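You operate a simulated robot arm through the tools that you are given. There is no shell and no other tool.

You run a simulated two-armed robot. Do the job below in one go: nothing can be reset, and whatever is moved stays where it is left.

## Task
Pick up the blue desiccant can from the top of the cart with one hand, pass it to the other hand and put it on the rollers of the track. Set down upright: desiccant can.

The check looks at the end state, three seconds after you hand in, the way a careful person would. Anything else that was tipped, shoved, dropped, spilled or broken makes it a failure.

## Robot
Two 7-joint arms with two-finger parallel grippers on one trunk, on a base that drives. Base frame: it is fixed to the floor where the robot stands at the start and does not move with it; the origin is under the middle of the robot, x ahead of it, y to its left, z up; the surface under the hand at the start is at about z = 800. Lengths are in mm, angles in rad, forces in N, time in s.
The left shoulder is at the start at [30, 119, 935], the right one opposite. With the tool pointing down near the work surface each hand reaches from about 280 to 680 mm from the robot's upright axis, wherever it stands, measured 20 degrees to its own side. Places, roughly: rollers of the track (19x26 cm) [3660, -1320, 800]. Payload 3.43 kg a hand.
Tool frame (each hand has its own): the origin (TCP) lies between the finger pads and is the grasp point; the fingertips stand 30 mm ahead of it; z points along the fingers, y is the line along which they close. Largest opening 94 mm; finger width 28, thickness 10; the body of the gripper, 50 by 96 mm, starts 55 mm behind the TCP.
Orientation is told as [roll, pitch, yaw] about the base's x, y, z axes, in that order, counted from this pose: with the fingers straight down and closing along the base's y, the tool's x points along the base's -x, its y along +y and its z along -z.

## Interface
- The arms move only by the tool step_arm. It takes "left_moves", "right_moves" or both (then of equal length, played together; a hand with none holds still); each is a list of rows, each an object (a shift or turn left out is 0, a gripper value left out holds the last) with "angular": the turn, a rotation vector about the tool's x, y, z in rad, a list of three; "translation": the shift along the tool's x, y, z in mm, a list of three; "fingers": the finger opening in mm, from 0 to 94. In form: [{"angular": [ax, ay, az], "translation": [dx, dy, dz], "fingers": fingers}, ...]. A call has 1 to 20 rows; each row shifts and turns the commanded pose from where the row before left it, along the tool's axes as they then stand. Rows are played at 5 a second. More than 50 mm and 0.15 rad between two rows, or a gripper value outside its range, and nothing of the call is played. A pose out of reach is approached as far as the arm can. The call stops where the force on the tool passes 40 N (or 10 N more than at its start, if that is more) or the arm is blocked; 0.2 s more then pass. Each finger travels about 72 mm/s and halts on what it meets, pressing with about 45 N; the grip force reading is that of the motor and also rises with nothing between the fingers. The clock runs only during rows and for 0.2 s after the last one: add rows that do not move to give the fingers time. It gives the time, the measured TCP pose, the force on the tool (base axes), the opening and the grip force at its end, in the units of the frame above (readings bear some noise), with the torque about the TCP (base axes, N m) and any sound that the robot's microphone picked up.
- Cameras (640 x 400 px; columns grow to the right, rows downward): "scene" is now at [35.2, -21.2, 1628.8]; the picture's right is [-0.28, -0.96, 0.00], its down [-0.81, 0.23, -0.53] and it looks along [0.51, -0.15, -0.85] (base axes); focal length 256 px, centre (320, 200). "left" rides on the left gripper at [76, -14, -103] in its tool frame; the picture's right is [0.18, 0.98, 0.00], its down [-0.75, 0.14, -0.64] and it looks along [-0.63, 0.12, 0.77] (tool axes); focal length 243 px, centre (320, 200). "right" rides on the right gripper at [76, 14, -102] in its tool frame; the picture's right is [-0.18, 0.98, 0.00], its down [-0.75, -0.14, -0.64] and it looks along [-0.63, -0.12, 0.77] (tool axes); focal length 243 px, centre (320, 200). There is no depth. A picture from a camera that has moved, and an enlarged one, comes with that camera's place and axes in the base frame and with its lens.
- grab_frame(camera): a new picture of that camera. It takes no simulated time.
- raise_lower(by): slides the trunk up (or, below 0, down) by that many mm; the arms and the scene camera ride with it, the base frame stays. It gives what a move gives, with no picture.
- base_move(legs): drives the robot by 1 to 6 legs, each [ahead, turn to the left] in mm and rad, along the robot's own axes; the way and the turn of a leg run together, so that a leg with both is an arc; at most 1500 mm and 3.142 rad a leg. The arms and the cameras ride along, it lands a little off, and it stops where it bumps. It gives what a move gives.
- head_to(pan, tilt): turns the head with the scene camera to pan (to the left, within 2.496 rad either way) and tilt (down, from -0.506 to 1.204), counted from straight ahead of the robot. It gives what a move gives.
- close_up(camera, box): a new picture of the part [left, top, right, bottom] of that camera's present view, enlarged. It takes no simulated time.
- job_done(): hands the job in; it is judged then, once.

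Nothing tells you exact positions but the pictures and the camera data. Unless the task says otherwise, let go and move clear before handing in.

The tools are called after "Emit:" as a command line: name --argument value ..., lists and objects as JSON in quotes. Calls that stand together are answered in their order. step_arm: Moves the arms, as the interface text tells. Its arguments: {"type":"object","properties":{"left_moves":{"type":"array"},"right_moves":{"type":"array"}},"required":[]} The other tools are called the same way: raise_lower (by) slides the trunk up or down; base_move (legs) drives the base; head_to (pan, tilt) turns the head that bears the scene camera; grab_frame (camera) takes a picture; close_up (camera, box) takes an enlarged picture of a part of a camera's view; job_done () hands the job in.

At the start:

```text
clock: 0.0
left_tool_pos: [415.5, 104.3, 1064.8]
left_tool_rot: [0.0, 0.0, -0.004]
left_force: [0.4, 0.5, 0.2]
left_wrist_torque: [0.0, -0.02, 0.0]
left_gripper_width: 94.0
left_grasp_force: 0.0
right_tool_pos: [363.0, -229.8, 1001.6]
right_tool_rot: [0.0, -0.001, -0.004]
right_force: [1.1, -0.5, -0.2]
right_wrist_torque: [0.01, -0.02, -0.02]
right_gripper_width: 94.0
right_grasp_force: 0.2
trunk travel left (down, up): [-200.0, 210.0]
robot x, y, heading: [-1.8, -0.7, -0.006]
head pan, tilt: [-0.281, 1.012]
```

scene: 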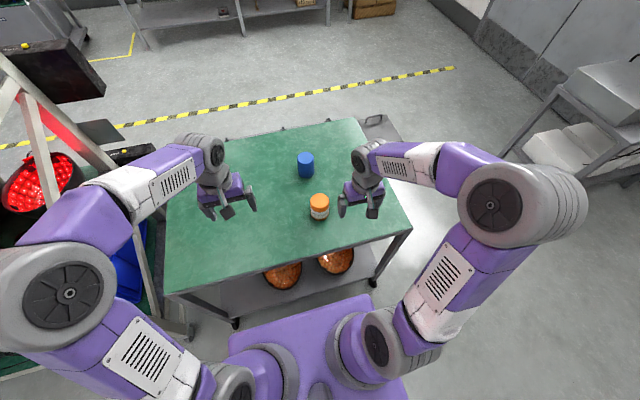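
right: 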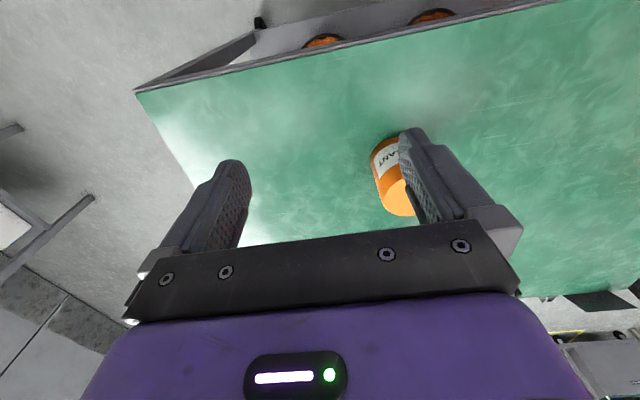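
left: 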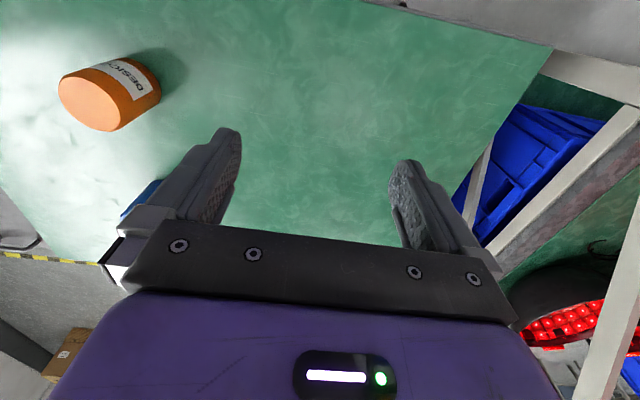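

I see a green cart top ahead with a blue can and an orange can between the two hands. I'll look closer at the cans before planning the grasp.

Emit:
close_up --camera "scene" --box '[240, 120, 400, 220]'

Emit:
grab_frame --camera "scene"

```text
4.00 times, centred on (320, 170) of scene
camera zoom: at [35.2, -21.2, 1628.8], right [-0.28, -0.96, 0.0], down [-0.81, 0.23, -0.53], along [0.51, -0.15, -0.85], focal length 1023 px, centre (320, 320)
```

zoom: 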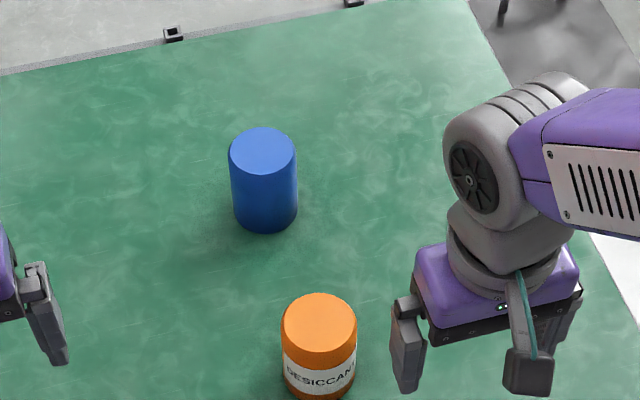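

```text
taken
camera scene: at [35.2, -21.2, 1628.8], right [-0.28, -0.96, 0.0], down [-0.81, 0.23, -0.53], along [0.51, -0.15, -0.85], focal length 256 px, centre (320, 200)
```

scene: 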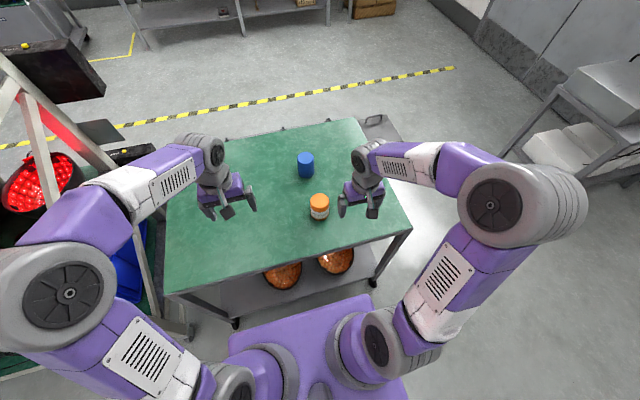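

The blue can appears to stand near [675, -150, 800], about 65 mm wide and 90 mm tall. Before planning the grasp I want to see the track and the way to it.

Emit:
head_to --pan -0.34 --tilt 0.3

Emit:
grab_frame --camera "scene"

Emit:
close_up --camera "scene" --box '[240, 120, 400, 220]'

```text
clock: 1.1
left_tool_pos: [415.3, 105.5, 1065.5]
left_tool_rot: [0.0, 0.0, -0.004]
left_force: [0.0, 0.0, 0.3]
left_wrist_torque: [0.01, 0.01, -0.02]
left_gripper_width: 94.1
left_grasp_force: 0.1
right_tool_pos: [363.1, -229.1, 1002.2]
right_tool_rot: [-0.001, 0.0, -0.003]
right_force: [0.3, -0.4, -0.4]
right_wrist_torque: [-0.04, -0.02, 0.02]
right_gripper_width: 93.9
right_grasp_force: 0.1
trunk travel left (down, up): [-200.0, 210.0]
robot x, y, heading: [0.9, -0.1, 0.003]
head pan, tilt: [-0.34, 0.3]
```

```text
taken
camera scene: at [57.1, -33.3, 1689.0], right [-0.33, -0.94, 0.0], down [-0.28, 0.1, -0.95], along [0.9, -0.32, -0.3], focal length 256 px, centre (320, 200)
```

scene: 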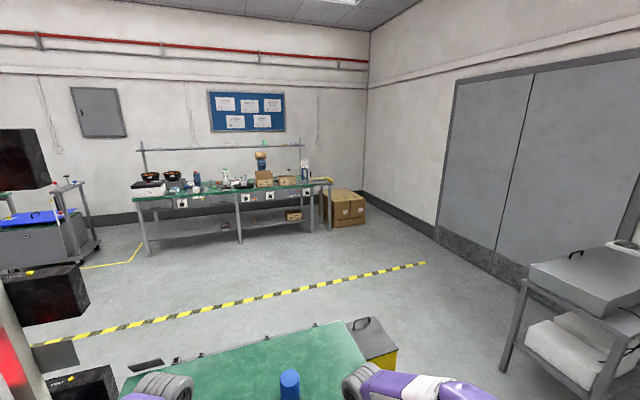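

```text
4.00 times, centred on (320, 170) of scene
camera zoom: at [57.1, -33.3, 1689.0], right [-0.33, -0.94, 0.0], down [-0.28, 0.1, -0.95], along [0.9, -0.32, -0.3], focal length 1023 px, centre (320, 320)
```

zoom: 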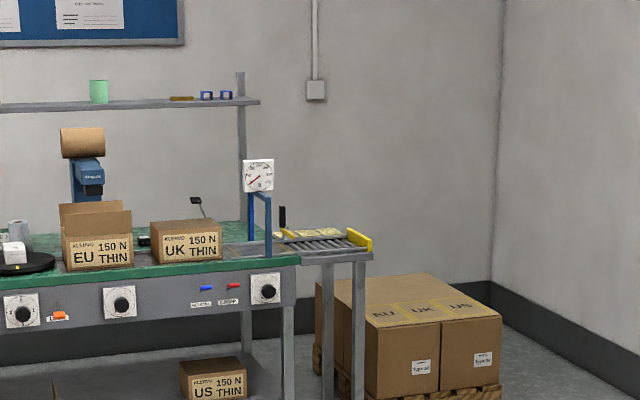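

The track is the short roller section at the right end of the far bench, next to a blue frame and with a yellow end stop. I'll zoom in more.

Emit:
close_up --camera "scene" --box '[290, 155, 354, 195]'

Emit:
head_to --pan 0.3 --tilt 0.5

Emit:
grab_frame --camera "scene"

Emit:
head_to --pan -0.9 --tilt 0.6

Emit:
grab_frame --camera "scene"

```text
10.00 times, centred on (322, 175) of scene
camera zoom: at [57.1, -33.3, 1689.0], right [-0.33, -0.94, 0.0], down [-0.28, 0.1, -0.95], along [0.9, -0.32, -0.3], focal length 2557 px, centre (300, 450)
```

zoom: 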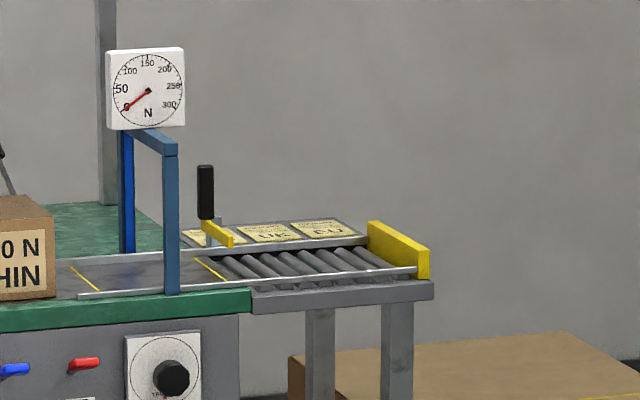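

```text
clock: 2.1
left_tool_pos: [416.5, 105.5, 1065.4]
left_tool_rot: [0.001, -0.001, -0.003]
left_force: [0.2, 0.5, 0.3]
left_wrist_torque: [-0.01, 0.03, 0.01]
left_gripper_width: 94.0
left_grasp_force: 0.0
right_tool_pos: [363.1, -229.0, 1002.3]
right_tool_rot: [-0.001, -0.001, -0.005]
right_force: [-0.4, 0.5, 0.2]
right_wrist_torque: [-0.03, -0.01, -0.02]
right_gripper_width: 94.3
right_grasp_force: 0.1
trunk travel left (down, up): [-200.0, 210.0]
robot x, y, heading: [1.6, 0.0, -0.0]
head pan, tilt: [0.3, 0.499]
```

```text
taken
camera scene: at [55.9, 24.7, 1670.7], right [0.29, -0.96, 0.0], down [-0.46, -0.14, -0.88], along [0.84, 0.26, -0.48], focal length 256 px, centre (320, 200)
```

scene: 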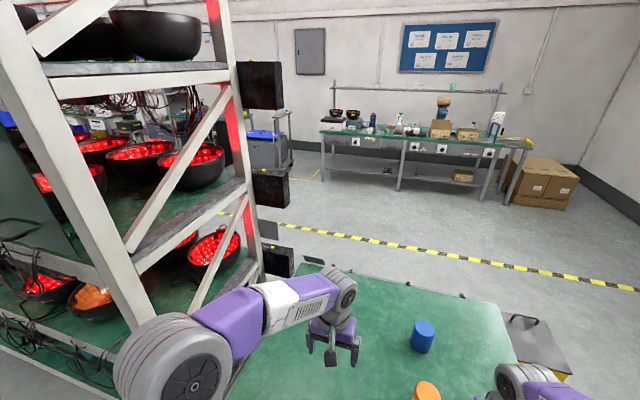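

```text
clock: 3.5
left_tool_pos: [416.1, 106.7, 1065.1]
left_tool_rot: [0.0, 0.0, -0.002]
left_force: [0.3, 0.0, -0.8]
left_wrist_torque: [-0.02, -0.01, 0.02]
left_gripper_width: 94.2
left_grasp_force: 0.2
right_tool_pos: [363.8, -230.0, 1002.5]
right_tool_rot: [0.001, 0.001, -0.004]
right_force: [-0.6, 0.4, 0.0]
right_wrist_torque: [-0.02, -0.02, 0.06]
right_gripper_width: 93.9
right_grasp_force: 0.1
trunk travel left (down, up): [-200.0, 210.0]
robot x, y, heading: [1.9, -0.4, -0.002]
head pan, tilt: [-0.901, 0.6]
```

```text
taken
camera scene: at [24.0, -71.3, 1661.6], right [-0.78, -0.62, 0.0], down [-0.35, 0.44, -0.83], along [0.51, -0.65, -0.56], focal length 256 px, centre (320, 200)
```

scene: 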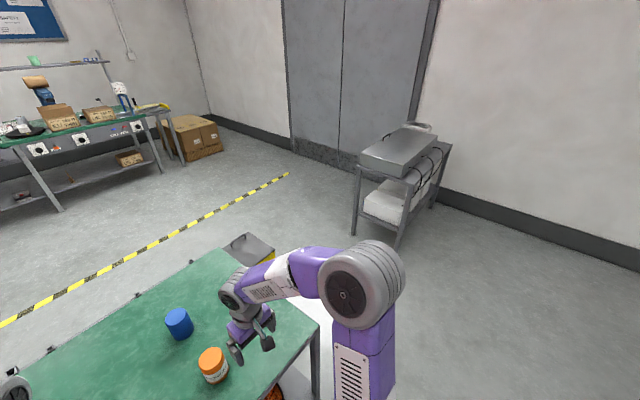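

The track is a short roller section with low rails and a yellow end stop, and a clear corridor seems to run along y ≈ -1300. I'll check the gap between my base and the cart, and the area around me.

Emit:
head_to --pan 0.0 --tilt 1.2

Emit:
grab_frame --camera "scene"

Emit:
head_to --pan -1.2 --tilt 1.0

Emit:
grab_frame --camera "scene"

Emit:
head_to --pan -2.3 --tilt 0.7

Emit:
grab_frame --camera "scene"

```text
clock: 4.7
left_tool_pos: [416.4, 107.4, 1063.8]
left_tool_rot: [0.0, -0.001, -0.003]
left_force: [0.0, 0.1, -0.1]
left_wrist_torque: [0.03, -0.03, 0.03]
left_gripper_width: 94.1
left_grasp_force: 0.0
right_tool_pos: [362.2, -230.3, 1001.9]
right_tool_rot: [0.0, 0.0, -0.003]
right_force: [0.2, 0.3, 0.3]
right_wrist_torque: [-0.01, -0.02, 0.01]
right_gripper_width: 94.1
right_grasp_force: 0.0
trunk travel left (down, up): [-200.0, 210.0]
robot x, y, heading: [0.2, -0.9, -0.002]
head pan, tilt: [0.0, 1.201]
```

```text
taken
camera scene: at [24.9, -2.2, 1617.0], right [0.0, -1.0, 0.0], down [-0.93, 0.0, -0.36], along [0.36, 0.0, -0.93], focal length 256 px, centre (320, 200)
```

scene: 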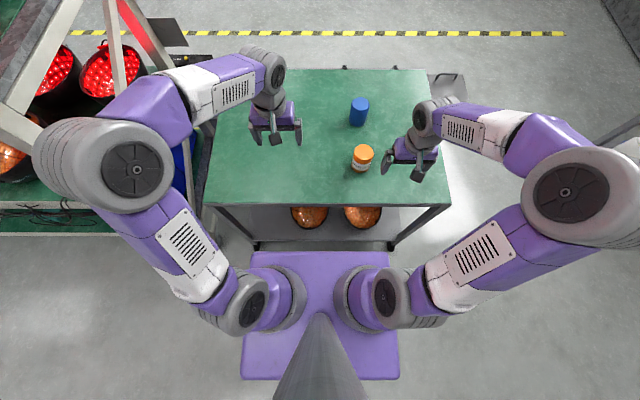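

```text
clock: 6.1
left_tool_pos: [416.7, 105.7, 1065.0]
left_tool_rot: [0.0, 0.002, -0.003]
left_force: [0.3, 0.0, -0.2]
left_wrist_torque: [-0.02, 0.03, -0.01]
left_gripper_width: 94.1
left_grasp_force: 0.0
right_tool_pos: [363.0, -229.1, 1002.5]
right_tool_rot: [-0.002, 0.0, -0.004]
right_force: [0.5, -0.6, 0.3]
right_wrist_torque: [0.0, 0.0, -0.01]
right_gripper_width: 93.9
right_grasp_force: 0.0
trunk travel left (down, up): [-200.0, 210.0]
robot x, y, heading: [-2.8, 0.7, 0.001]
head pan, tilt: [-1.201, 1.0]
```

```text
taken
camera scene: at [-5.7, -67.0, 1629.6], right [-0.93, -0.36, 0.0], down [-0.3, 0.78, -0.54], along [0.2, -0.5, -0.84], focal length 256 px, centre (320, 200)
```

scene: 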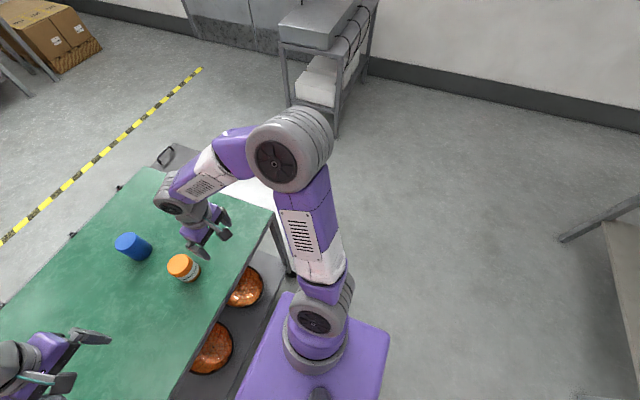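

```text
clock: 7.4
left_tool_pos: [417.4, 105.4, 1065.4]
left_tool_rot: [0.0, 0.001, -0.004]
left_force: [0.0, -0.1, 0.3]
left_wrist_torque: [0.0, -0.01, 0.02]
left_gripper_width: 94.2
left_grasp_force: 0.0
right_tool_pos: [362.7, -229.3, 1002.6]
right_tool_rot: [-0.001, -0.001, -0.002]
right_force: [0.4, 1.0, -0.2]
right_wrist_torque: [-0.02, 0.03, 0.04]
right_gripper_width: 94.1
right_grasp_force: 0.1
trunk travel left (down, up): [-200.0, 210.0]
robot x, y, heading: [-2.3, -3.6, -0.001]
head pan, tilt: [-2.3, 0.7]
```

```text
taken
camera scene: at [-87.6, -65.5, 1653.0], right [-0.75, 0.67, 0.0], down [0.43, 0.48, -0.76], along [-0.51, -0.57, -0.64], focal length 256 px, centre (320, 200)
```

scene: 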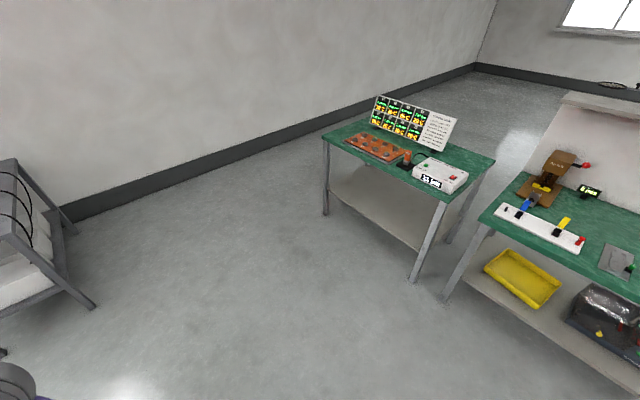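

The base is roughly 700 mm wide and 550 mm long, with only about 60–90 mm to the cart. The far track is open from the right-hand side. That suggests picking with the left hand from above and receiving with the right hand from the side. I'll back up first and look again.

Emit:
base_move --legs '[[-380, 0]]'

Emit:
head_to --pan -0.3 --tilt 0.8

Emit:
grab_frame --camera "scene"

Emit:
head_to --pan 1.2 --tilt 0.8

Emit:
grab_frame --camera "scene"

```text
clock: 9.8
left_tool_pos: [34.2, 104.6, 1064.6]
left_tool_rot: [0.001, 0.0, -0.005]
left_force: [0.4, -0.2, 0.1]
left_wrist_torque: [-0.04, 0.01, 0.0]
left_gripper_width: 93.9
left_grasp_force: 0.1
right_tool_pos: [-18.4, -229.2, 1002.5]
right_tool_rot: [0.001, -0.001, -0.004]
right_force: [-0.1, -0.9, 0.2]
right_wrist_torque: [-0.01, -0.01, -0.03]
right_gripper_width: 94.1
right_grasp_force: 0.1
trunk travel left (down, up): [-200.0, 210.0]
robot x, y, heading: [-379.1, 0.4, 0.002]
head pan, tilt: [-2.3, 0.7]
```

```text
clock: 11.8
left_tool_pos: [36.9, 106.3, 1065.0]
left_tool_rot: [0.0, 0.0, -0.004]
left_force: [0.1, -0.1, 0.5]
left_wrist_torque: [0.01, -0.02, -0.01]
left_gripper_width: 93.8
left_grasp_force: 0.0
right_tool_pos: [-17.7, -230.0, 1001.7]
right_tool_rot: [0.001, 0.0, -0.006]
right_force: [-0.2, 0.8, 0.1]
right_wrist_torque: [-0.01, 0.01, 0.0]
right_gripper_width: 93.9
right_grasp_force: 0.0
trunk travel left (down, up): [-200.0, 210.0]
robot x, y, heading: [-381.5, 0.6, -0.004]
head pan, tilt: [-0.3, 0.799]
```

```text
taken
camera scene: at [-334.0, -25.8, 1644.7], right [-0.3, -0.95, 0.0], down [-0.68, 0.21, -0.7], along [0.67, -0.21, -0.72], focal length 256 px, centre (320, 200)
```

scene: 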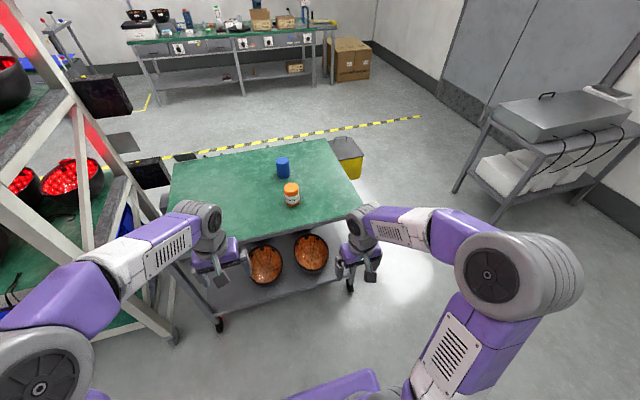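

```text
clock: 13.4
left_tool_pos: [36.1, 104.9, 1064.8]
left_tool_rot: [0.001, 0.001, -0.005]
left_force: [0.1, 0.5, 0.1]
left_wrist_torque: [-0.01, 0.01, 0.0]
left_gripper_width: 94.1
left_grasp_force: 0.0
right_tool_pos: [-16.7, -230.6, 1003.2]
right_tool_rot: [0.001, 0.0, -0.006]
right_force: [-0.3, 0.4, -0.6]
right_wrist_torque: [-0.02, 0.04, -0.01]
right_gripper_width: 93.9
right_grasp_force: 0.1
trunk travel left (down, up): [-200.0, 210.0]
robot x, y, heading: [-378.2, -0.3, -0.003]
head pan, tilt: [1.201, 0.799]
```

```text
taken
camera scene: at [-381.6, 73.3, 1644.7], right [0.93, -0.36, 0.0], down [-0.26, -0.67, -0.7], along [0.25, 0.65, -0.72], focal length 256 px, centre (320, 200)
```

scene: 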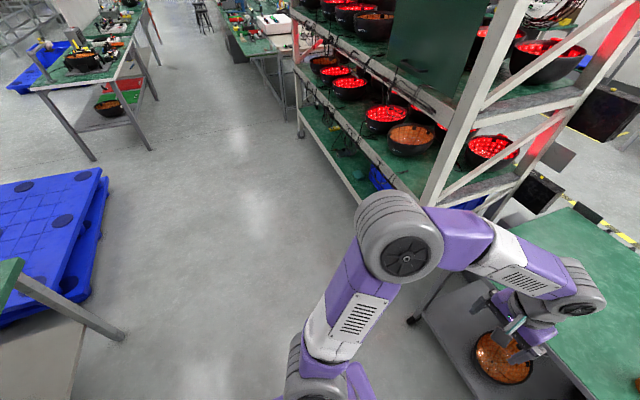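

With the robot backed up, the corridor to the track looks clear: the yellow bin sits at about y > -910 and the steel cart at y < -1720. I'll turn both hands towards their handover orientations here in free space, which also tests reach and lets the left camera see my base.

Emit:
step_arm --left_moves '[{"angular": [0, 0, 0.1428]}, {"angular": [0, 0, 0.1428]}, {"angular": [0, 0, 0.1428]}, {"angular": [0, 0, 0.1428]}, {"angular": [0, 0, 0.1428]}, {"angular": [0, 0, 0.1428]}, {"angular": [0, 0, 0.1428]}, {"angular": [0, 0, 0.1428]}, {"angular": [0, 0, 0.1428]}, {"angular": [0, 0, 0.1428]}, {"angular": [0, 0, 0.1428]}]' --right_moves '[{"angular": [0, 0, 0.1428]}, {"angular": [0, 0, 0.1428]}, {"angular": [0, 0, 0.1428]}, {"angular": [0, 0, 0.1428]}, {"angular": [0, 0, 0.1428]}, {"angular": [0, 0, 0.1428]}, {"angular": [0, 0, 0.1428]}, {"angular": [0, 0, 0.1428]}, {"angular": [0, 0, 0.1428]}, {"angular": [0, 0, 0.1428]}, {"angular": [0, 0, 0.1428]}]'

Emit:
grab_frame --camera "left"

Emit:
grab_frame --camera "right"

Emit:
head_to --pan 0.0 --tilt 1.0

Emit:
grab_frame --camera "scene"

```text
clock: 15.8
left_tool_pos: [36.2, 106.1, 1065.1]
left_tool_rot: [0.0, 0.0, -1.579]
left_force: [0.4, 0.1, 0.9]
left_wrist_torque: [0.0, 0.0, 0.02]
left_gripper_width: 93.9
left_grasp_force: 0.1
right_tool_pos: [-16.4, -229.2, 1002.6]
right_tool_rot: [-0.001, 0.0, -1.577]
right_force: [-0.2, 0.8, -0.2]
right_wrist_torque: [0.0, 0.02, 0.01]
right_gripper_width: 93.9
right_grasp_force: 0.1
trunk travel left (down, up): [-200.0, 210.0]
robot x, y, heading: [-382.2, 1.7, -0.002]
head pan, tilt: [1.201, 0.799]
```

```text
taken
camera left: at [22.1, 182.4, 1168.4], right [0.98, 0.18, 0.0], down [0.14, -0.75, 0.64], along [0.11, -0.63, -0.77], focal length 243 px, centre (320, 200)
```

left: 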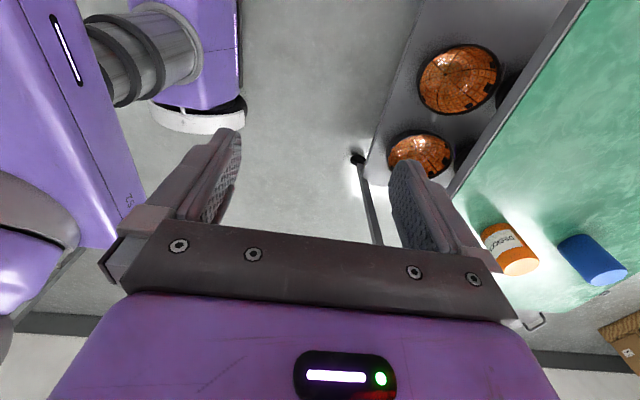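

```text
taken
camera right: at [-1.6, -153.0, 1104.7], right [0.98, -0.19, 0.0], down [-0.15, -0.75, 0.64], along [-0.12, -0.63, -0.77], focal length 243 px, centre (320, 200)
```

right: 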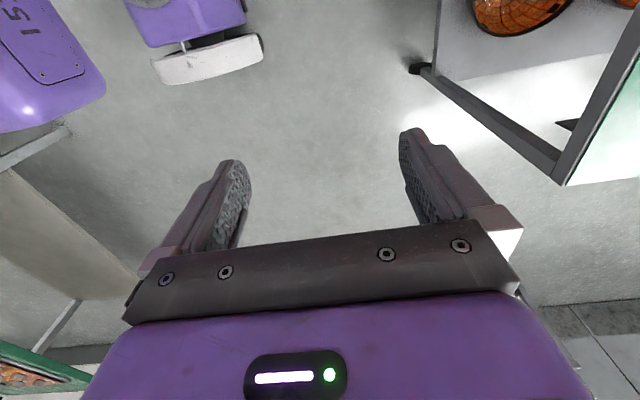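

```text
clock: 17.2
left_tool_pos: [36.4, 105.4, 1066.2]
left_tool_rot: [-0.001, 0.0, -1.574]
left_force: [0.4, 0.2, -0.3]
left_wrist_torque: [0.01, 0.02, 0.02]
left_gripper_width: 94.0
left_grasp_force: 0.1
right_tool_pos: [-16.8, -228.7, 1003.1]
right_tool_rot: [-0.001, 0.0, -1.574]
right_force: [0.3, -0.5, 0.0]
right_wrist_torque: [-0.01, -0.03, 0.0]
right_gripper_width: 93.9
right_grasp_force: 0.0
trunk travel left (down, up): [-200.0, 210.0]
robot x, y, heading: [-381.3, 1.9, -0.003]
head pan, tilt: [0.0, 1.0]
```

```text
taken
camera scene: at [-341.3, -1.8, 1629.6], right [0.0, -1.0, 0.0], down [-0.84, 0.0, -0.54], along [0.54, 0.0, -0.84], focal length 256 px, centre (320, 200)
```

scene: 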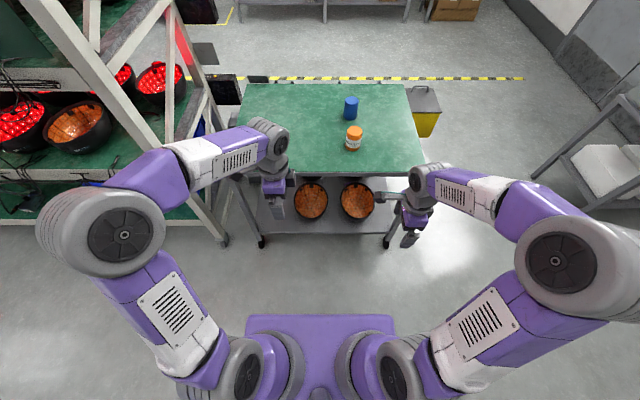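

The base is actually compact, with its front about 155 mm ahead and about 280 mm to each side. I can therefore get closer to the cart. I'll shift right so the blue can, at about [680, -150], falls in the left hand's zone, then drive up.

Emit:
base_move --legs '[[0, -1.5708], [350, 0], [0, 1.5708]]'

Emit:
head_to --pan 0.25 --tilt 0.9

Emit:
grab_frame --camera "scene"

Emit:
grab_frame --camera "left"

```text
clock: 27.1
left_tool_pos: [33.0, -261.7, 1064.1]
left_tool_rot: [0.0, 0.0, -1.615]
left_force: [0.2, 0.3, 0.3]
left_wrist_torque: [0.01, -0.03, 0.0]
left_gripper_width: 94.2
left_grasp_force: 0.0
right_tool_pos: [-33.1, -593.8, 1002.6]
right_tool_rot: [0.0, -0.001, -1.614]
right_force: [-0.1, 0.1, 0.2]
right_wrist_torque: [0.0, 0.02, -0.03]
right_gripper_width: 94.3
right_grasp_force: 0.1
trunk travel left (down, up): [-200.0, 210.0]
robot x, y, heading: [-385.8, -348.8, -0.039]
head pan, tilt: [0.0, 1.0]
```

```text
clock: 27.9
left_tool_pos: [32.4, -262.2, 1065.5]
left_tool_rot: [0.0, -0.001, -1.615]
left_force: [-0.7, -0.8, 0.0]
left_wrist_torque: [0.03, 0.03, 0.0]
left_gripper_width: 94.2
left_grasp_force: 0.1
right_tool_pos: [-34.2, -593.5, 1002.5]
right_tool_rot: [0.001, 0.001, -1.615]
right_force: [0.6, 0.9, 0.0]
right_wrist_torque: [0.03, -0.01, 0.03]
right_gripper_width: 94.4
right_grasp_force: 0.1
trunk travel left (down, up): [-200.0, 210.0]
robot x, y, heading: [-386.3, -351.2, -0.041]
head pan, tilt: [0.25, 0.901]
```

```text
taken
camera scene: at [-344.2, -335.8, 1636.8], right [0.21, -0.98, 0.0], down [-0.77, -0.16, -0.62], along [0.61, 0.13, -0.78], focal length 256 px, centre (320, 200)
```

scene: 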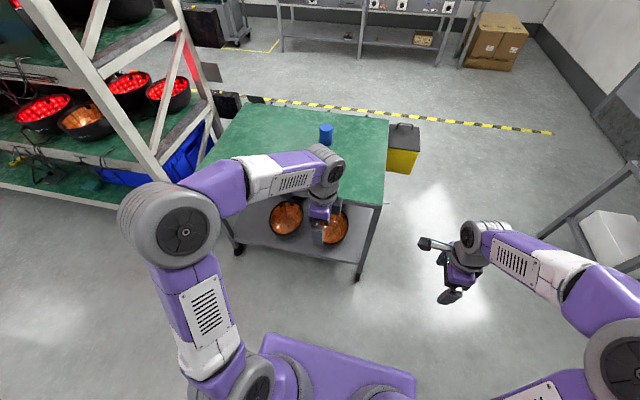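

```text
taken
camera left: at [21.4, -184.0, 1168.4], right [0.99, 0.14, 0.0], down [0.11, -0.76, 0.64], along [0.09, -0.64, -0.77], focal length 243 px, centre (320, 200)
```

left: 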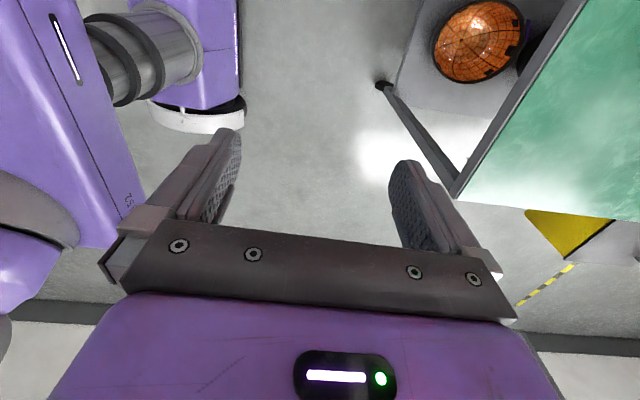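

I'm at about [-386, -350], with the cart's front edge at x ≈ 345. Driving forward about 480 mm leaves a gap of about 95 mm to the cart and brings the can within the left hand's reach.

Emit:
base_move --legs '[[480, 0.04]]'

Emit:
head_to --pan 0.1 --tilt 1.0

Emit:
grab_frame --camera "scene"

Emit:
grab_frame --camera "left"

```text
clock: 30.8
left_tool_pos: [522.1, -255.6, 1063.9]
left_tool_rot: [0.001, 0.0, -1.576]
left_force: [-0.3, -0.2, -0.2]
left_wrist_torque: [0.01, 0.02, -0.02]
left_gripper_width: 94.0
left_grasp_force: 0.2
right_tool_pos: [469.1, -590.7, 1002.9]
right_tool_rot: [0.0, 0.0, -1.576]
right_force: [-0.5, 0.5, -0.5]
right_wrist_torque: [0.03, 0.0, 0.01]
right_gripper_width: 93.8
right_grasp_force: 0.1
trunk travel left (down, up): [-200.0, 210.0]
robot x, y, heading: [109.3, -361.7, -0.007]
head pan, tilt: [0.25, 0.901]
```

```text
clock: 31.5
left_tool_pos: [522.6, -254.2, 1064.5]
left_tool_rot: [0.001, 0.0, -1.576]
left_force: [0.2, -0.3, 0.8]
left_wrist_torque: [-0.01, -0.01, -0.06]
left_gripper_width: 94.1
left_grasp_force: 0.1
right_tool_pos: [469.3, -589.6, 1002.1]
right_tool_rot: [0.0, 0.0, -1.576]
right_force: [-0.2, 0.3, -0.5]
right_wrist_torque: [0.03, 0.0, 0.0]
right_gripper_width: 94.0
right_grasp_force: 0.1
trunk travel left (down, up): [-200.0, 210.0]
robot x, y, heading: [107.4, -360.6, -0.002]
head pan, tilt: [0.099, 1.0]
```

```text
taken
camera scene: at [144.9, -355.7, 1629.6], right [0.1, -1.0, 0.0], down [-0.84, -0.08, -0.54], along [0.54, 0.05, -0.84], focal length 256 px, centre (320, 200)
```

scene: 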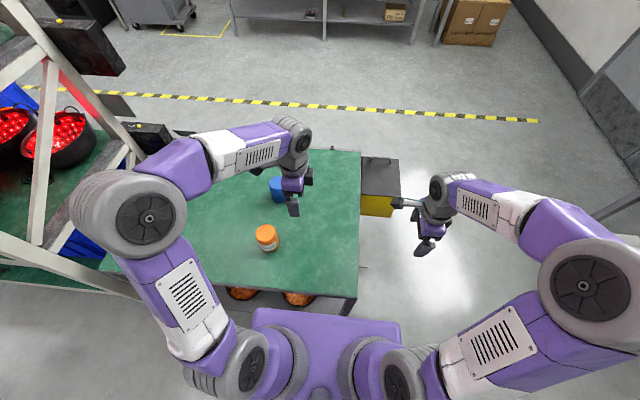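

```text
taken
camera left: at [508.4, -178.4, 1168.5], right [0.98, 0.18, 0.0], down [0.14, -0.75, 0.64], along [0.12, -0.63, -0.77], focal length 243 px, centre (320, 200)
```

left: 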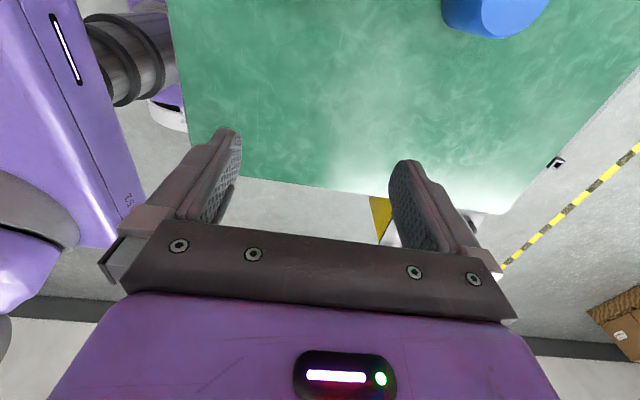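

I'm at [107, -361] and the blue can is within the left hand's range. I'll carry the left hand over to above [680, -150] at its present height and check with its camera.

Emit:
step_arm --left_moves '[{"translation": [26, 38, 0]}, {"translation": [26, 38, 0]}, {"translation": [26, 38, 0]}, {"translation": [26, 38, 0]}, {}]'

Emit:
grab_frame --camera "left"

Emit:
grab_frame --camera "scene"

```text
clock: 32.7
left_tool_pos: [675.6, -151.6, 1065.0]
left_tool_rot: [0.0, -0.001, -1.576]
left_force: [-0.2, 0.0, 0.8]
left_wrist_torque: [-0.03, -0.03, 0.03]
left_gripper_width: 94.0
left_grasp_force: 0.1
right_tool_pos: [469.0, -590.4, 1003.8]
right_tool_rot: [0.0, 0.0, -1.576]
right_force: [-0.9, 0.1, 0.1]
right_wrist_torque: [-0.01, 0.0, -0.02]
right_gripper_width: 94.0
right_grasp_force: 0.1
trunk travel left (down, up): [-200.0, 210.0]
robot x, y, heading: [105.9, -361.3, -0.001]
head pan, tilt: [0.099, 1.0]
```

```text
taken
camera left: at [660.2, -75.5, 1169.3], right [0.98, 0.18, 0.0], down [0.14, -0.75, 0.64], along [0.12, -0.63, -0.77], focal length 243 px, centre (320, 200)
```

left: 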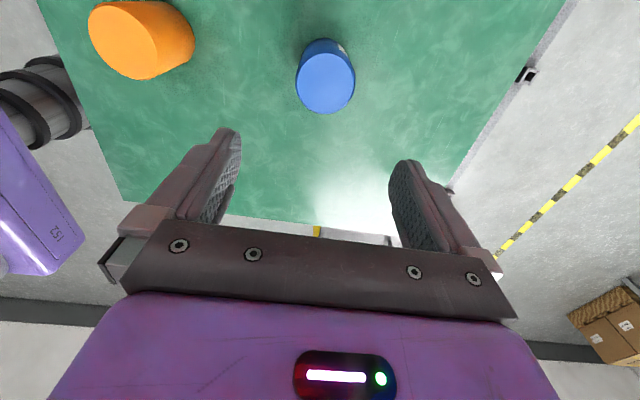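

```text
taken
camera scene: at [144.2, -356.0, 1629.6], right [0.1, -1.0, 0.0], down [-0.84, -0.08, -0.54], along [0.54, 0.05, -0.84], focal length 256 px, centre (320, 200)
```

scene: 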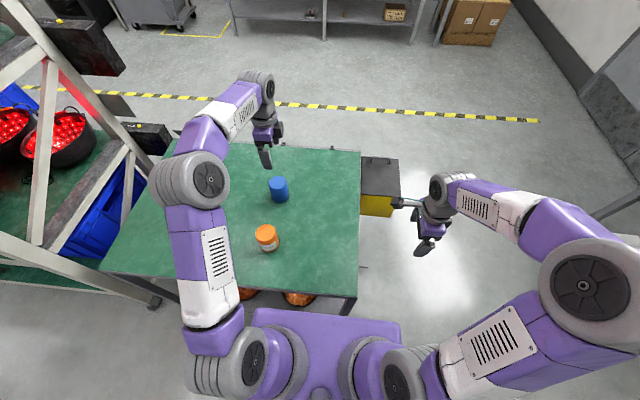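

The can appears centred nearly under the left hand. I'll zoom in to measure the offset.

Emit:
close_up --camera "left" --box '[270, 30, 382, 100]'

Emit:
close_up --camera "left" --box '[240, 20, 400, 120]'

Emit:
close_up --camera "scene" --box '[240, 150, 320, 200]'

```text
5.71 times, centred on (326, 65) of left
camera zoom: at [660.2, -75.5, 1169.3], right [0.98, 0.18, 0.0], down [0.14, -0.75, 0.64], along [0.12, -0.63, -0.77], focal length 1386 px, centre (286, 971)
```

zoom: 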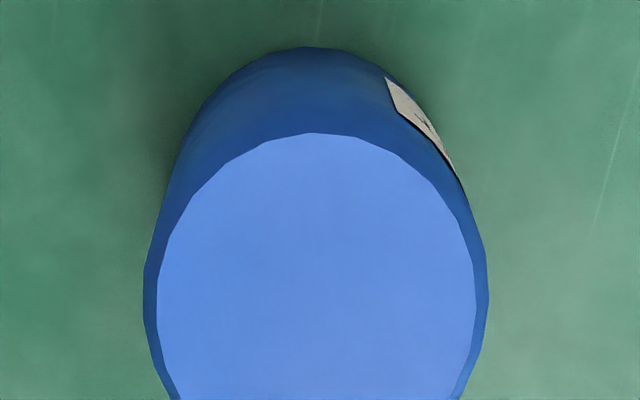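

```text
4.00 times, centred on (320, 70) of left
camera zoom: at [660.2, -75.5, 1169.3], right [0.98, 0.18, 0.0], down [0.14, -0.75, 0.64], along [0.12, -0.63, -0.77], focal length 970 px, centre (320, 720)
```

zoom: 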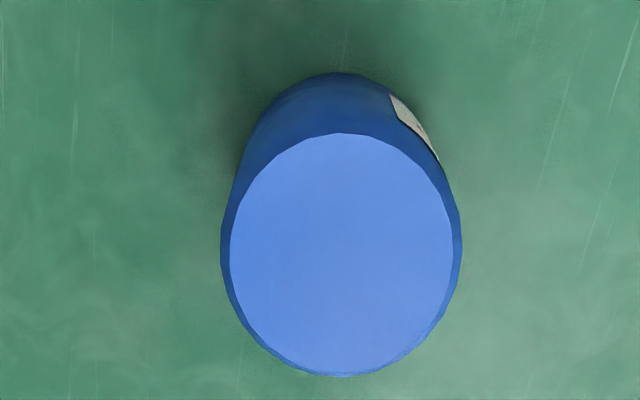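

```text
8.00 times, centred on (280, 175) of scene
camera zoom: at [144.2, -356.0, 1629.6], right [0.1, -1.0, 0.0], down [-0.84, -0.08, -0.54], along [0.54, 0.05, -0.84], focal length 2046 px, centre (640, 400)
```

zoom: 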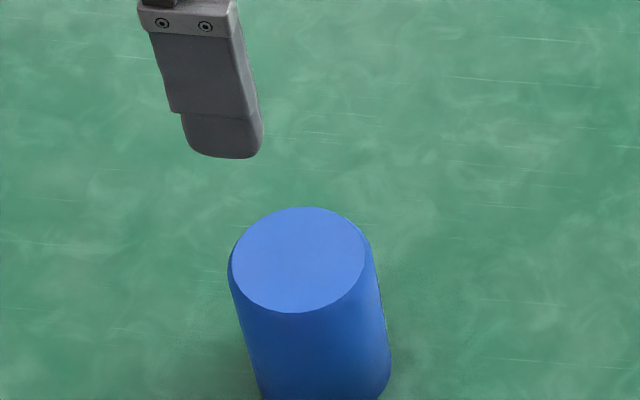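

I estimate the can top at about [680, -148, 885], with a diameter of 66 mm. I'll centre over it and come down partway to check the alignment.

Emit:
step_arm --left_moves '[{"translation": [3.6, 4.4, 20]}, {"translation": [0, 0, 35]}, {"translation": [0, 0, 35]}, {"translation": [0, 0, 20]}, {}]'

Emit:
grab_frame --camera "left"

Emit:
close_up --camera "scene" --box '[220, 120, 340, 220]'

```text
clock: 33.9
left_tool_pos: [680.3, -149.6, 953.8]
left_tool_rot: [0.0, 0.0, -1.573]
left_force: [-0.1, 0.5, -0.3]
left_wrist_torque: [-0.01, 0.03, -0.01]
left_gripper_width: 94.0
left_grasp_force: 0.0
right_tool_pos: [468.5, -589.9, 1003.4]
right_tool_rot: [-0.001, 0.001, -1.575]
right_force: [0.0, -0.5, 0.3]
right_wrist_torque: [-0.03, 0.0, 0.03]
right_gripper_width: 94.0
right_grasp_force: 0.1
trunk travel left (down, up): [-200.0, 210.0]
robot x, y, heading: [104.3, -360.7, -0.001]
head pan, tilt: [0.099, 1.0]
```

```text
taken
camera left: at [665.1, -73.1, 1058.4], right [0.98, 0.18, 0.0], down [0.14, -0.75, 0.64], along [0.12, -0.63, -0.77], focal length 243 px, centre (320, 200)
```

left: 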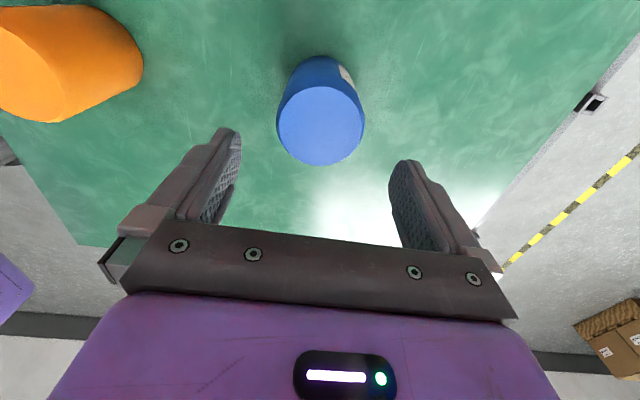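

```text
4.00 times, centred on (280, 170) of scene
camera zoom: at [145.0, -355.8, 1629.6], right [0.1, -1.0, 0.0], down [-0.84, -0.08, -0.54], along [0.54, 0.05, -0.84], focal length 1023 px, centre (480, 320)
```

zoom: 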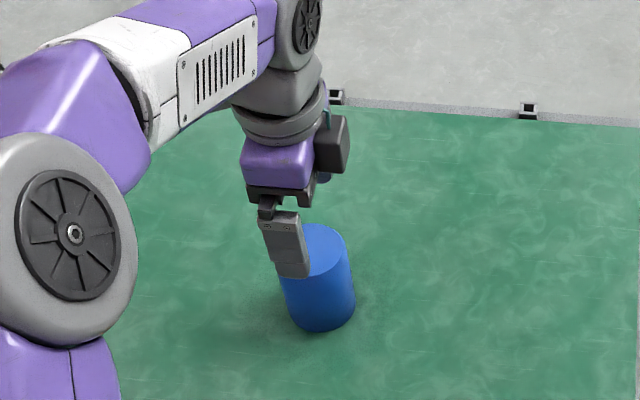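

The can is centred along the closing axis. I'll measure once more before the final descent.

Emit:
close_up --camera "left" --box '[240, 50, 400, 150]'

Emit:
close_up --camera "left" --box '[240, 80, 400, 180]'

```text
4.00 times, centred on (320, 100) of left
camera zoom: at [665.1, -73.1, 1058.4], right [0.98, 0.18, 0.0], down [0.14, -0.75, 0.64], along [0.12, -0.63, -0.77], focal length 970 px, centre (320, 600)
```

zoom: 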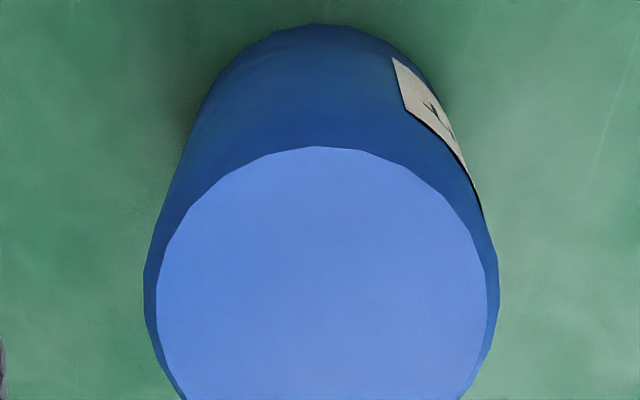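

```text
4.00 times, centred on (320, 130) of left
camera zoom: at [665.1, -73.1, 1058.4], right [0.98, 0.18, 0.0], down [0.14, -0.75, 0.64], along [0.12, -0.63, -0.77], focal length 970 px, centre (320, 480)
```

zoom: 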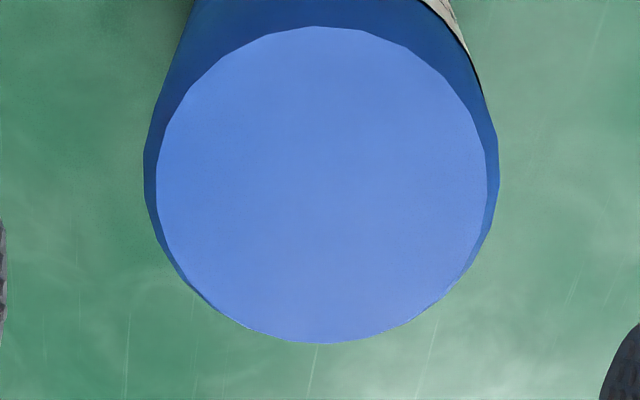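

The can top is at about z = 887 and is well centred. I'll descend so the TCP sits near the can's top edge, a shallow grip that leaves the lower half free, and then close.

Emit:
step_arm --left_moves '[{"translation": [2, 0, 25]}, {"translation": [0, 0, 25]}, {"translation": [0, 0, 16]}, {}]'

Emit:
grab_frame --camera "left"

Emit:
close_up --camera "scene" --box '[220, 120, 340, 220]'

```text
clock: 34.9
left_tool_pos: [679.1, -146.0, 887.3]
left_tool_rot: [0.0, 0.0, -1.576]
left_force: [0.7, -0.6, -0.2]
left_wrist_torque: [-0.01, 0.0, 0.02]
left_gripper_width: 93.8
left_grasp_force: 0.1
right_tool_pos: [469.4, -590.4, 1002.2]
right_tool_rot: [-0.001, 0.001, -1.577]
right_force: [-0.7, -1.1, -0.4]
right_wrist_torque: [0.03, 0.0, -0.02]
right_gripper_width: 94.1
right_grasp_force: 0.1
trunk travel left (down, up): [-200.0, 210.0]
robot x, y, heading: [105.3, -362.5, -0.003]
head pan, tilt: [0.099, 1.0]
```

```text
taken
camera left: at [665.1, -70.0, 991.6], right [0.98, 0.18, 0.0], down [0.14, -0.75, 0.64], along [0.12, -0.63, -0.77], focal length 243 px, centre (320, 200)
```

left: 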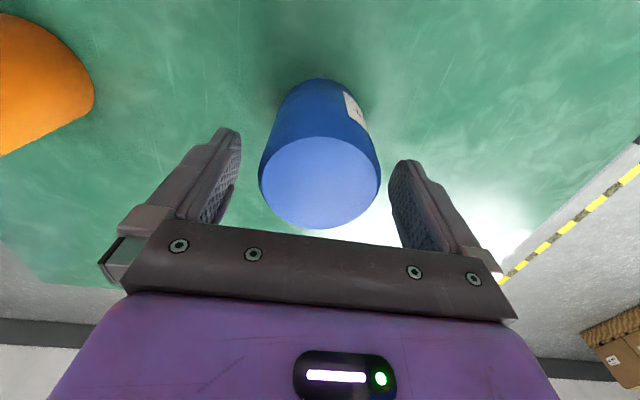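

```text
4.00 times, centred on (280, 170) of scene
camera zoom: at [145.0, -355.8, 1629.6], right [0.1, -1.0, 0.0], down [-0.84, -0.08, -0.54], along [0.54, 0.05, -0.84], focal length 1023 px, centre (480, 320)
```

zoom: 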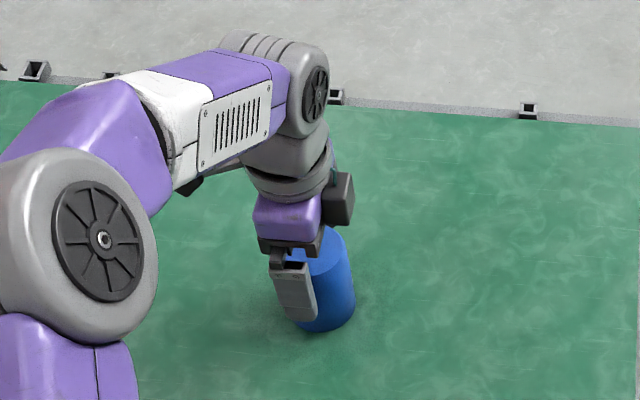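

The TCP is level with the can's top and centred. Now I'll close the left gripper.

Emit:
step_arm --left_moves '[{"fingers": 45}, {}, {}, {}]'

Emit:
grab_frame --camera "left"

```text
clock: 35.9
left_tool_pos: [679.4, -146.0, 887.5]
left_tool_rot: [-0.001, 0.0, -1.576]
left_force: [-2.1, 0.3, 0.6]
left_wrist_torque: [0.03, 0.04, 0.0]
left_gripper_width: 65.9
left_grasp_force: 44.6
right_tool_pos: [469.4, -590.7, 1002.7]
right_tool_rot: [-0.001, 0.002, -1.575]
right_force: [-0.6, 0.7, -0.1]
right_wrist_torque: [0.01, 0.02, 0.0]
right_gripper_width: 93.9
right_grasp_force: 0.0
trunk travel left (down, up): [-200.0, 210.0]
robot x, y, heading: [110.8, -359.9, -0.003]
head pan, tilt: [0.099, 1.0]
```

```text
taken
camera left: at [665.1, -70.0, 991.8], right [0.98, 0.18, 0.0], down [0.14, -0.75, 0.64], along [0.12, -0.63, -0.77], focal length 243 px, centre (320, 200)
```

left: 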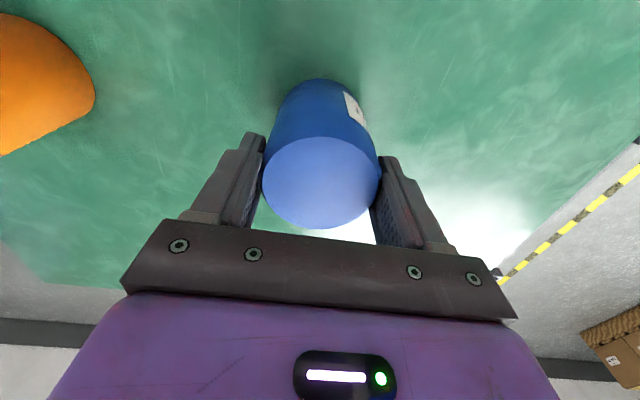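

Gripped at 66 mm with 45 N, and the can is still upright. I'll lift it straight up slowly.

Emit:
step_arm --left_moves '[{"translation": [0, 0, -10]}, {"translation": [0, 0, -20]}, {"translation": [0, 0, -30]}, {"translation": [0, 0, -30]}, {"translation": [0, 0, -30]}, {"translation": [0, 0, -30]}, {}]'

Emit:
grab_frame --camera "left"

Emit:
grab_frame --camera "scene"

```text
clock: 37.5
left_tool_pos: [681.4, -145.0, 1036.8]
left_tool_rot: [0.0, 0.0, -1.577]
left_force: [0.5, -0.5, -1.5]
left_wrist_torque: [-0.02, 0.02, 0.01]
left_gripper_width: 65.4
left_grasp_force: 44.9
right_tool_pos: [471.2, -590.1, 1002.7]
right_tool_rot: [0.001, -0.001, -1.578]
right_force: [0.3, 0.2, -0.7]
right_wrist_torque: [0.01, 0.02, 0.0]
right_gripper_width: 93.9
right_grasp_force: 0.2
trunk travel left (down, up): [-200.0, 210.0]
robot x, y, heading: [108.4, -359.1, -0.001]
head pan, tilt: [0.099, 1.0]
```

```text
taken
camera left: at [667.7, -67.9, 1141.6], right [0.98, 0.18, 0.0], down [0.14, -0.75, 0.64], along [0.11, -0.63, -0.77], focal length 243 px, centre (320, 200)
```

left: 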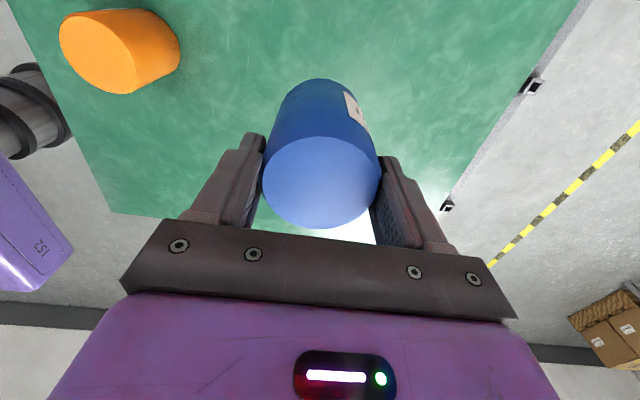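

```text
taken
camera scene: at [145.6, -355.5, 1629.5], right [0.1, -1.0, 0.0], down [-0.84, -0.08, -0.54], along [0.54, 0.05, -0.84], focal length 256 px, centre (320, 200)
```

scene: 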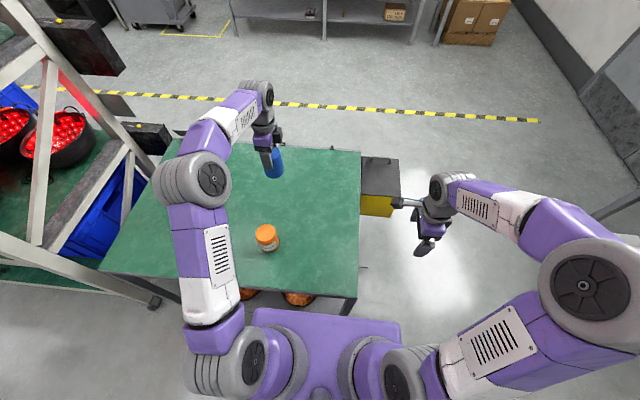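

The can is off the cart and secure. Now I'll bring the left hand in front of my body for the handover, and tilt the right hand so its fingers point left and 25° down.

Emit:
step_arm --left_moves '[{"translation": [-25, -16, -5]}, {"translation": [-25, -16, -5]}, {"translation": [-25, -16, -5]}, {"translation": [-25, -16, -5]}, {"translation": [-25, -16, -3]}, {"translation": [-25, -16, 0]}, {"translation": [-25, -16, 0]}, {}]' --right_moves '[{"angular": [0, 0.1418, 0]}, {"angular": [0, 0.1418, 0]}, {"angular": [0, 0.1418, 0]}, {"angular": [0, 0.1418, 0]}, {"angular": [0, 0.1418, 0]}, {"angular": [0, 0.1418, 0]}, {"angular": [0, 0.1418, 0]}, {"angular": [0, 0.1418, 0]}]'

Emit:
grab_frame --camera "right"

Emit:
grab_frame --camera "scene"

```text
clock: 39.3
left_tool_pos: [570.1, -322.2, 1061.0]
left_tool_rot: [0.0, 0.0, -1.574]
left_force: [0.1, 0.1, -2.2]
left_wrist_torque: [-0.02, 0.01, 0.03]
left_gripper_width: 65.5
left_grasp_force: 45.6
right_tool_pos: [469.9, -590.2, 1002.0]
right_tool_rot: [0.002, 1.137, -1.574]
right_force: [0.8, 0.3, 0.4]
right_wrist_torque: [0.0, 0.01, -0.02]
right_gripper_width: 94.0
right_grasp_force: 0.0
trunk travel left (down, up): [-200.0, 210.0]
robot x, y, heading: [105.8, -357.0, 0.001]
head pan, tilt: [0.099, 1.0]
```

```text
taken
camera right: at [484.6, -650.8, 1114.3], right [0.98, -0.08, -0.17], down [-0.15, -0.9, -0.41], along [-0.12, 0.43, -0.89], focal length 243 px, centre (320, 200)
```

right: 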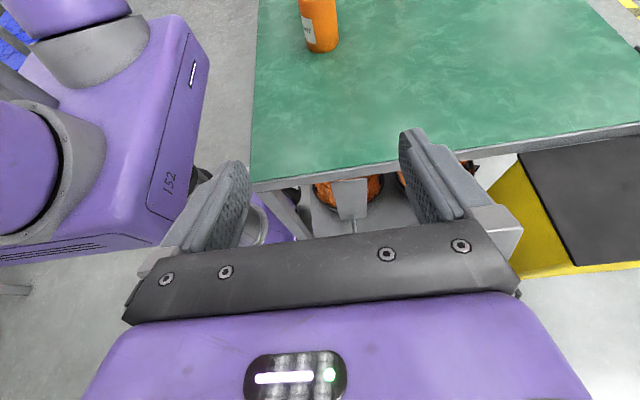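

```text
taken
camera scene: at [146.0, -355.8, 1629.5], right [0.1, -1.0, 0.0], down [-0.84, -0.08, -0.54], along [0.54, 0.05, -0.84], focal length 256 px, centre (320, 200)
```

scene: 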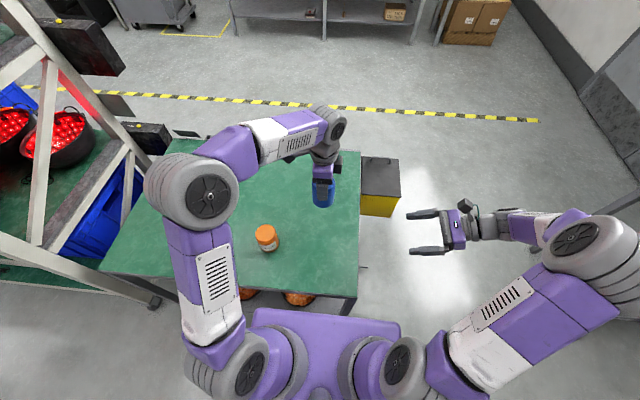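

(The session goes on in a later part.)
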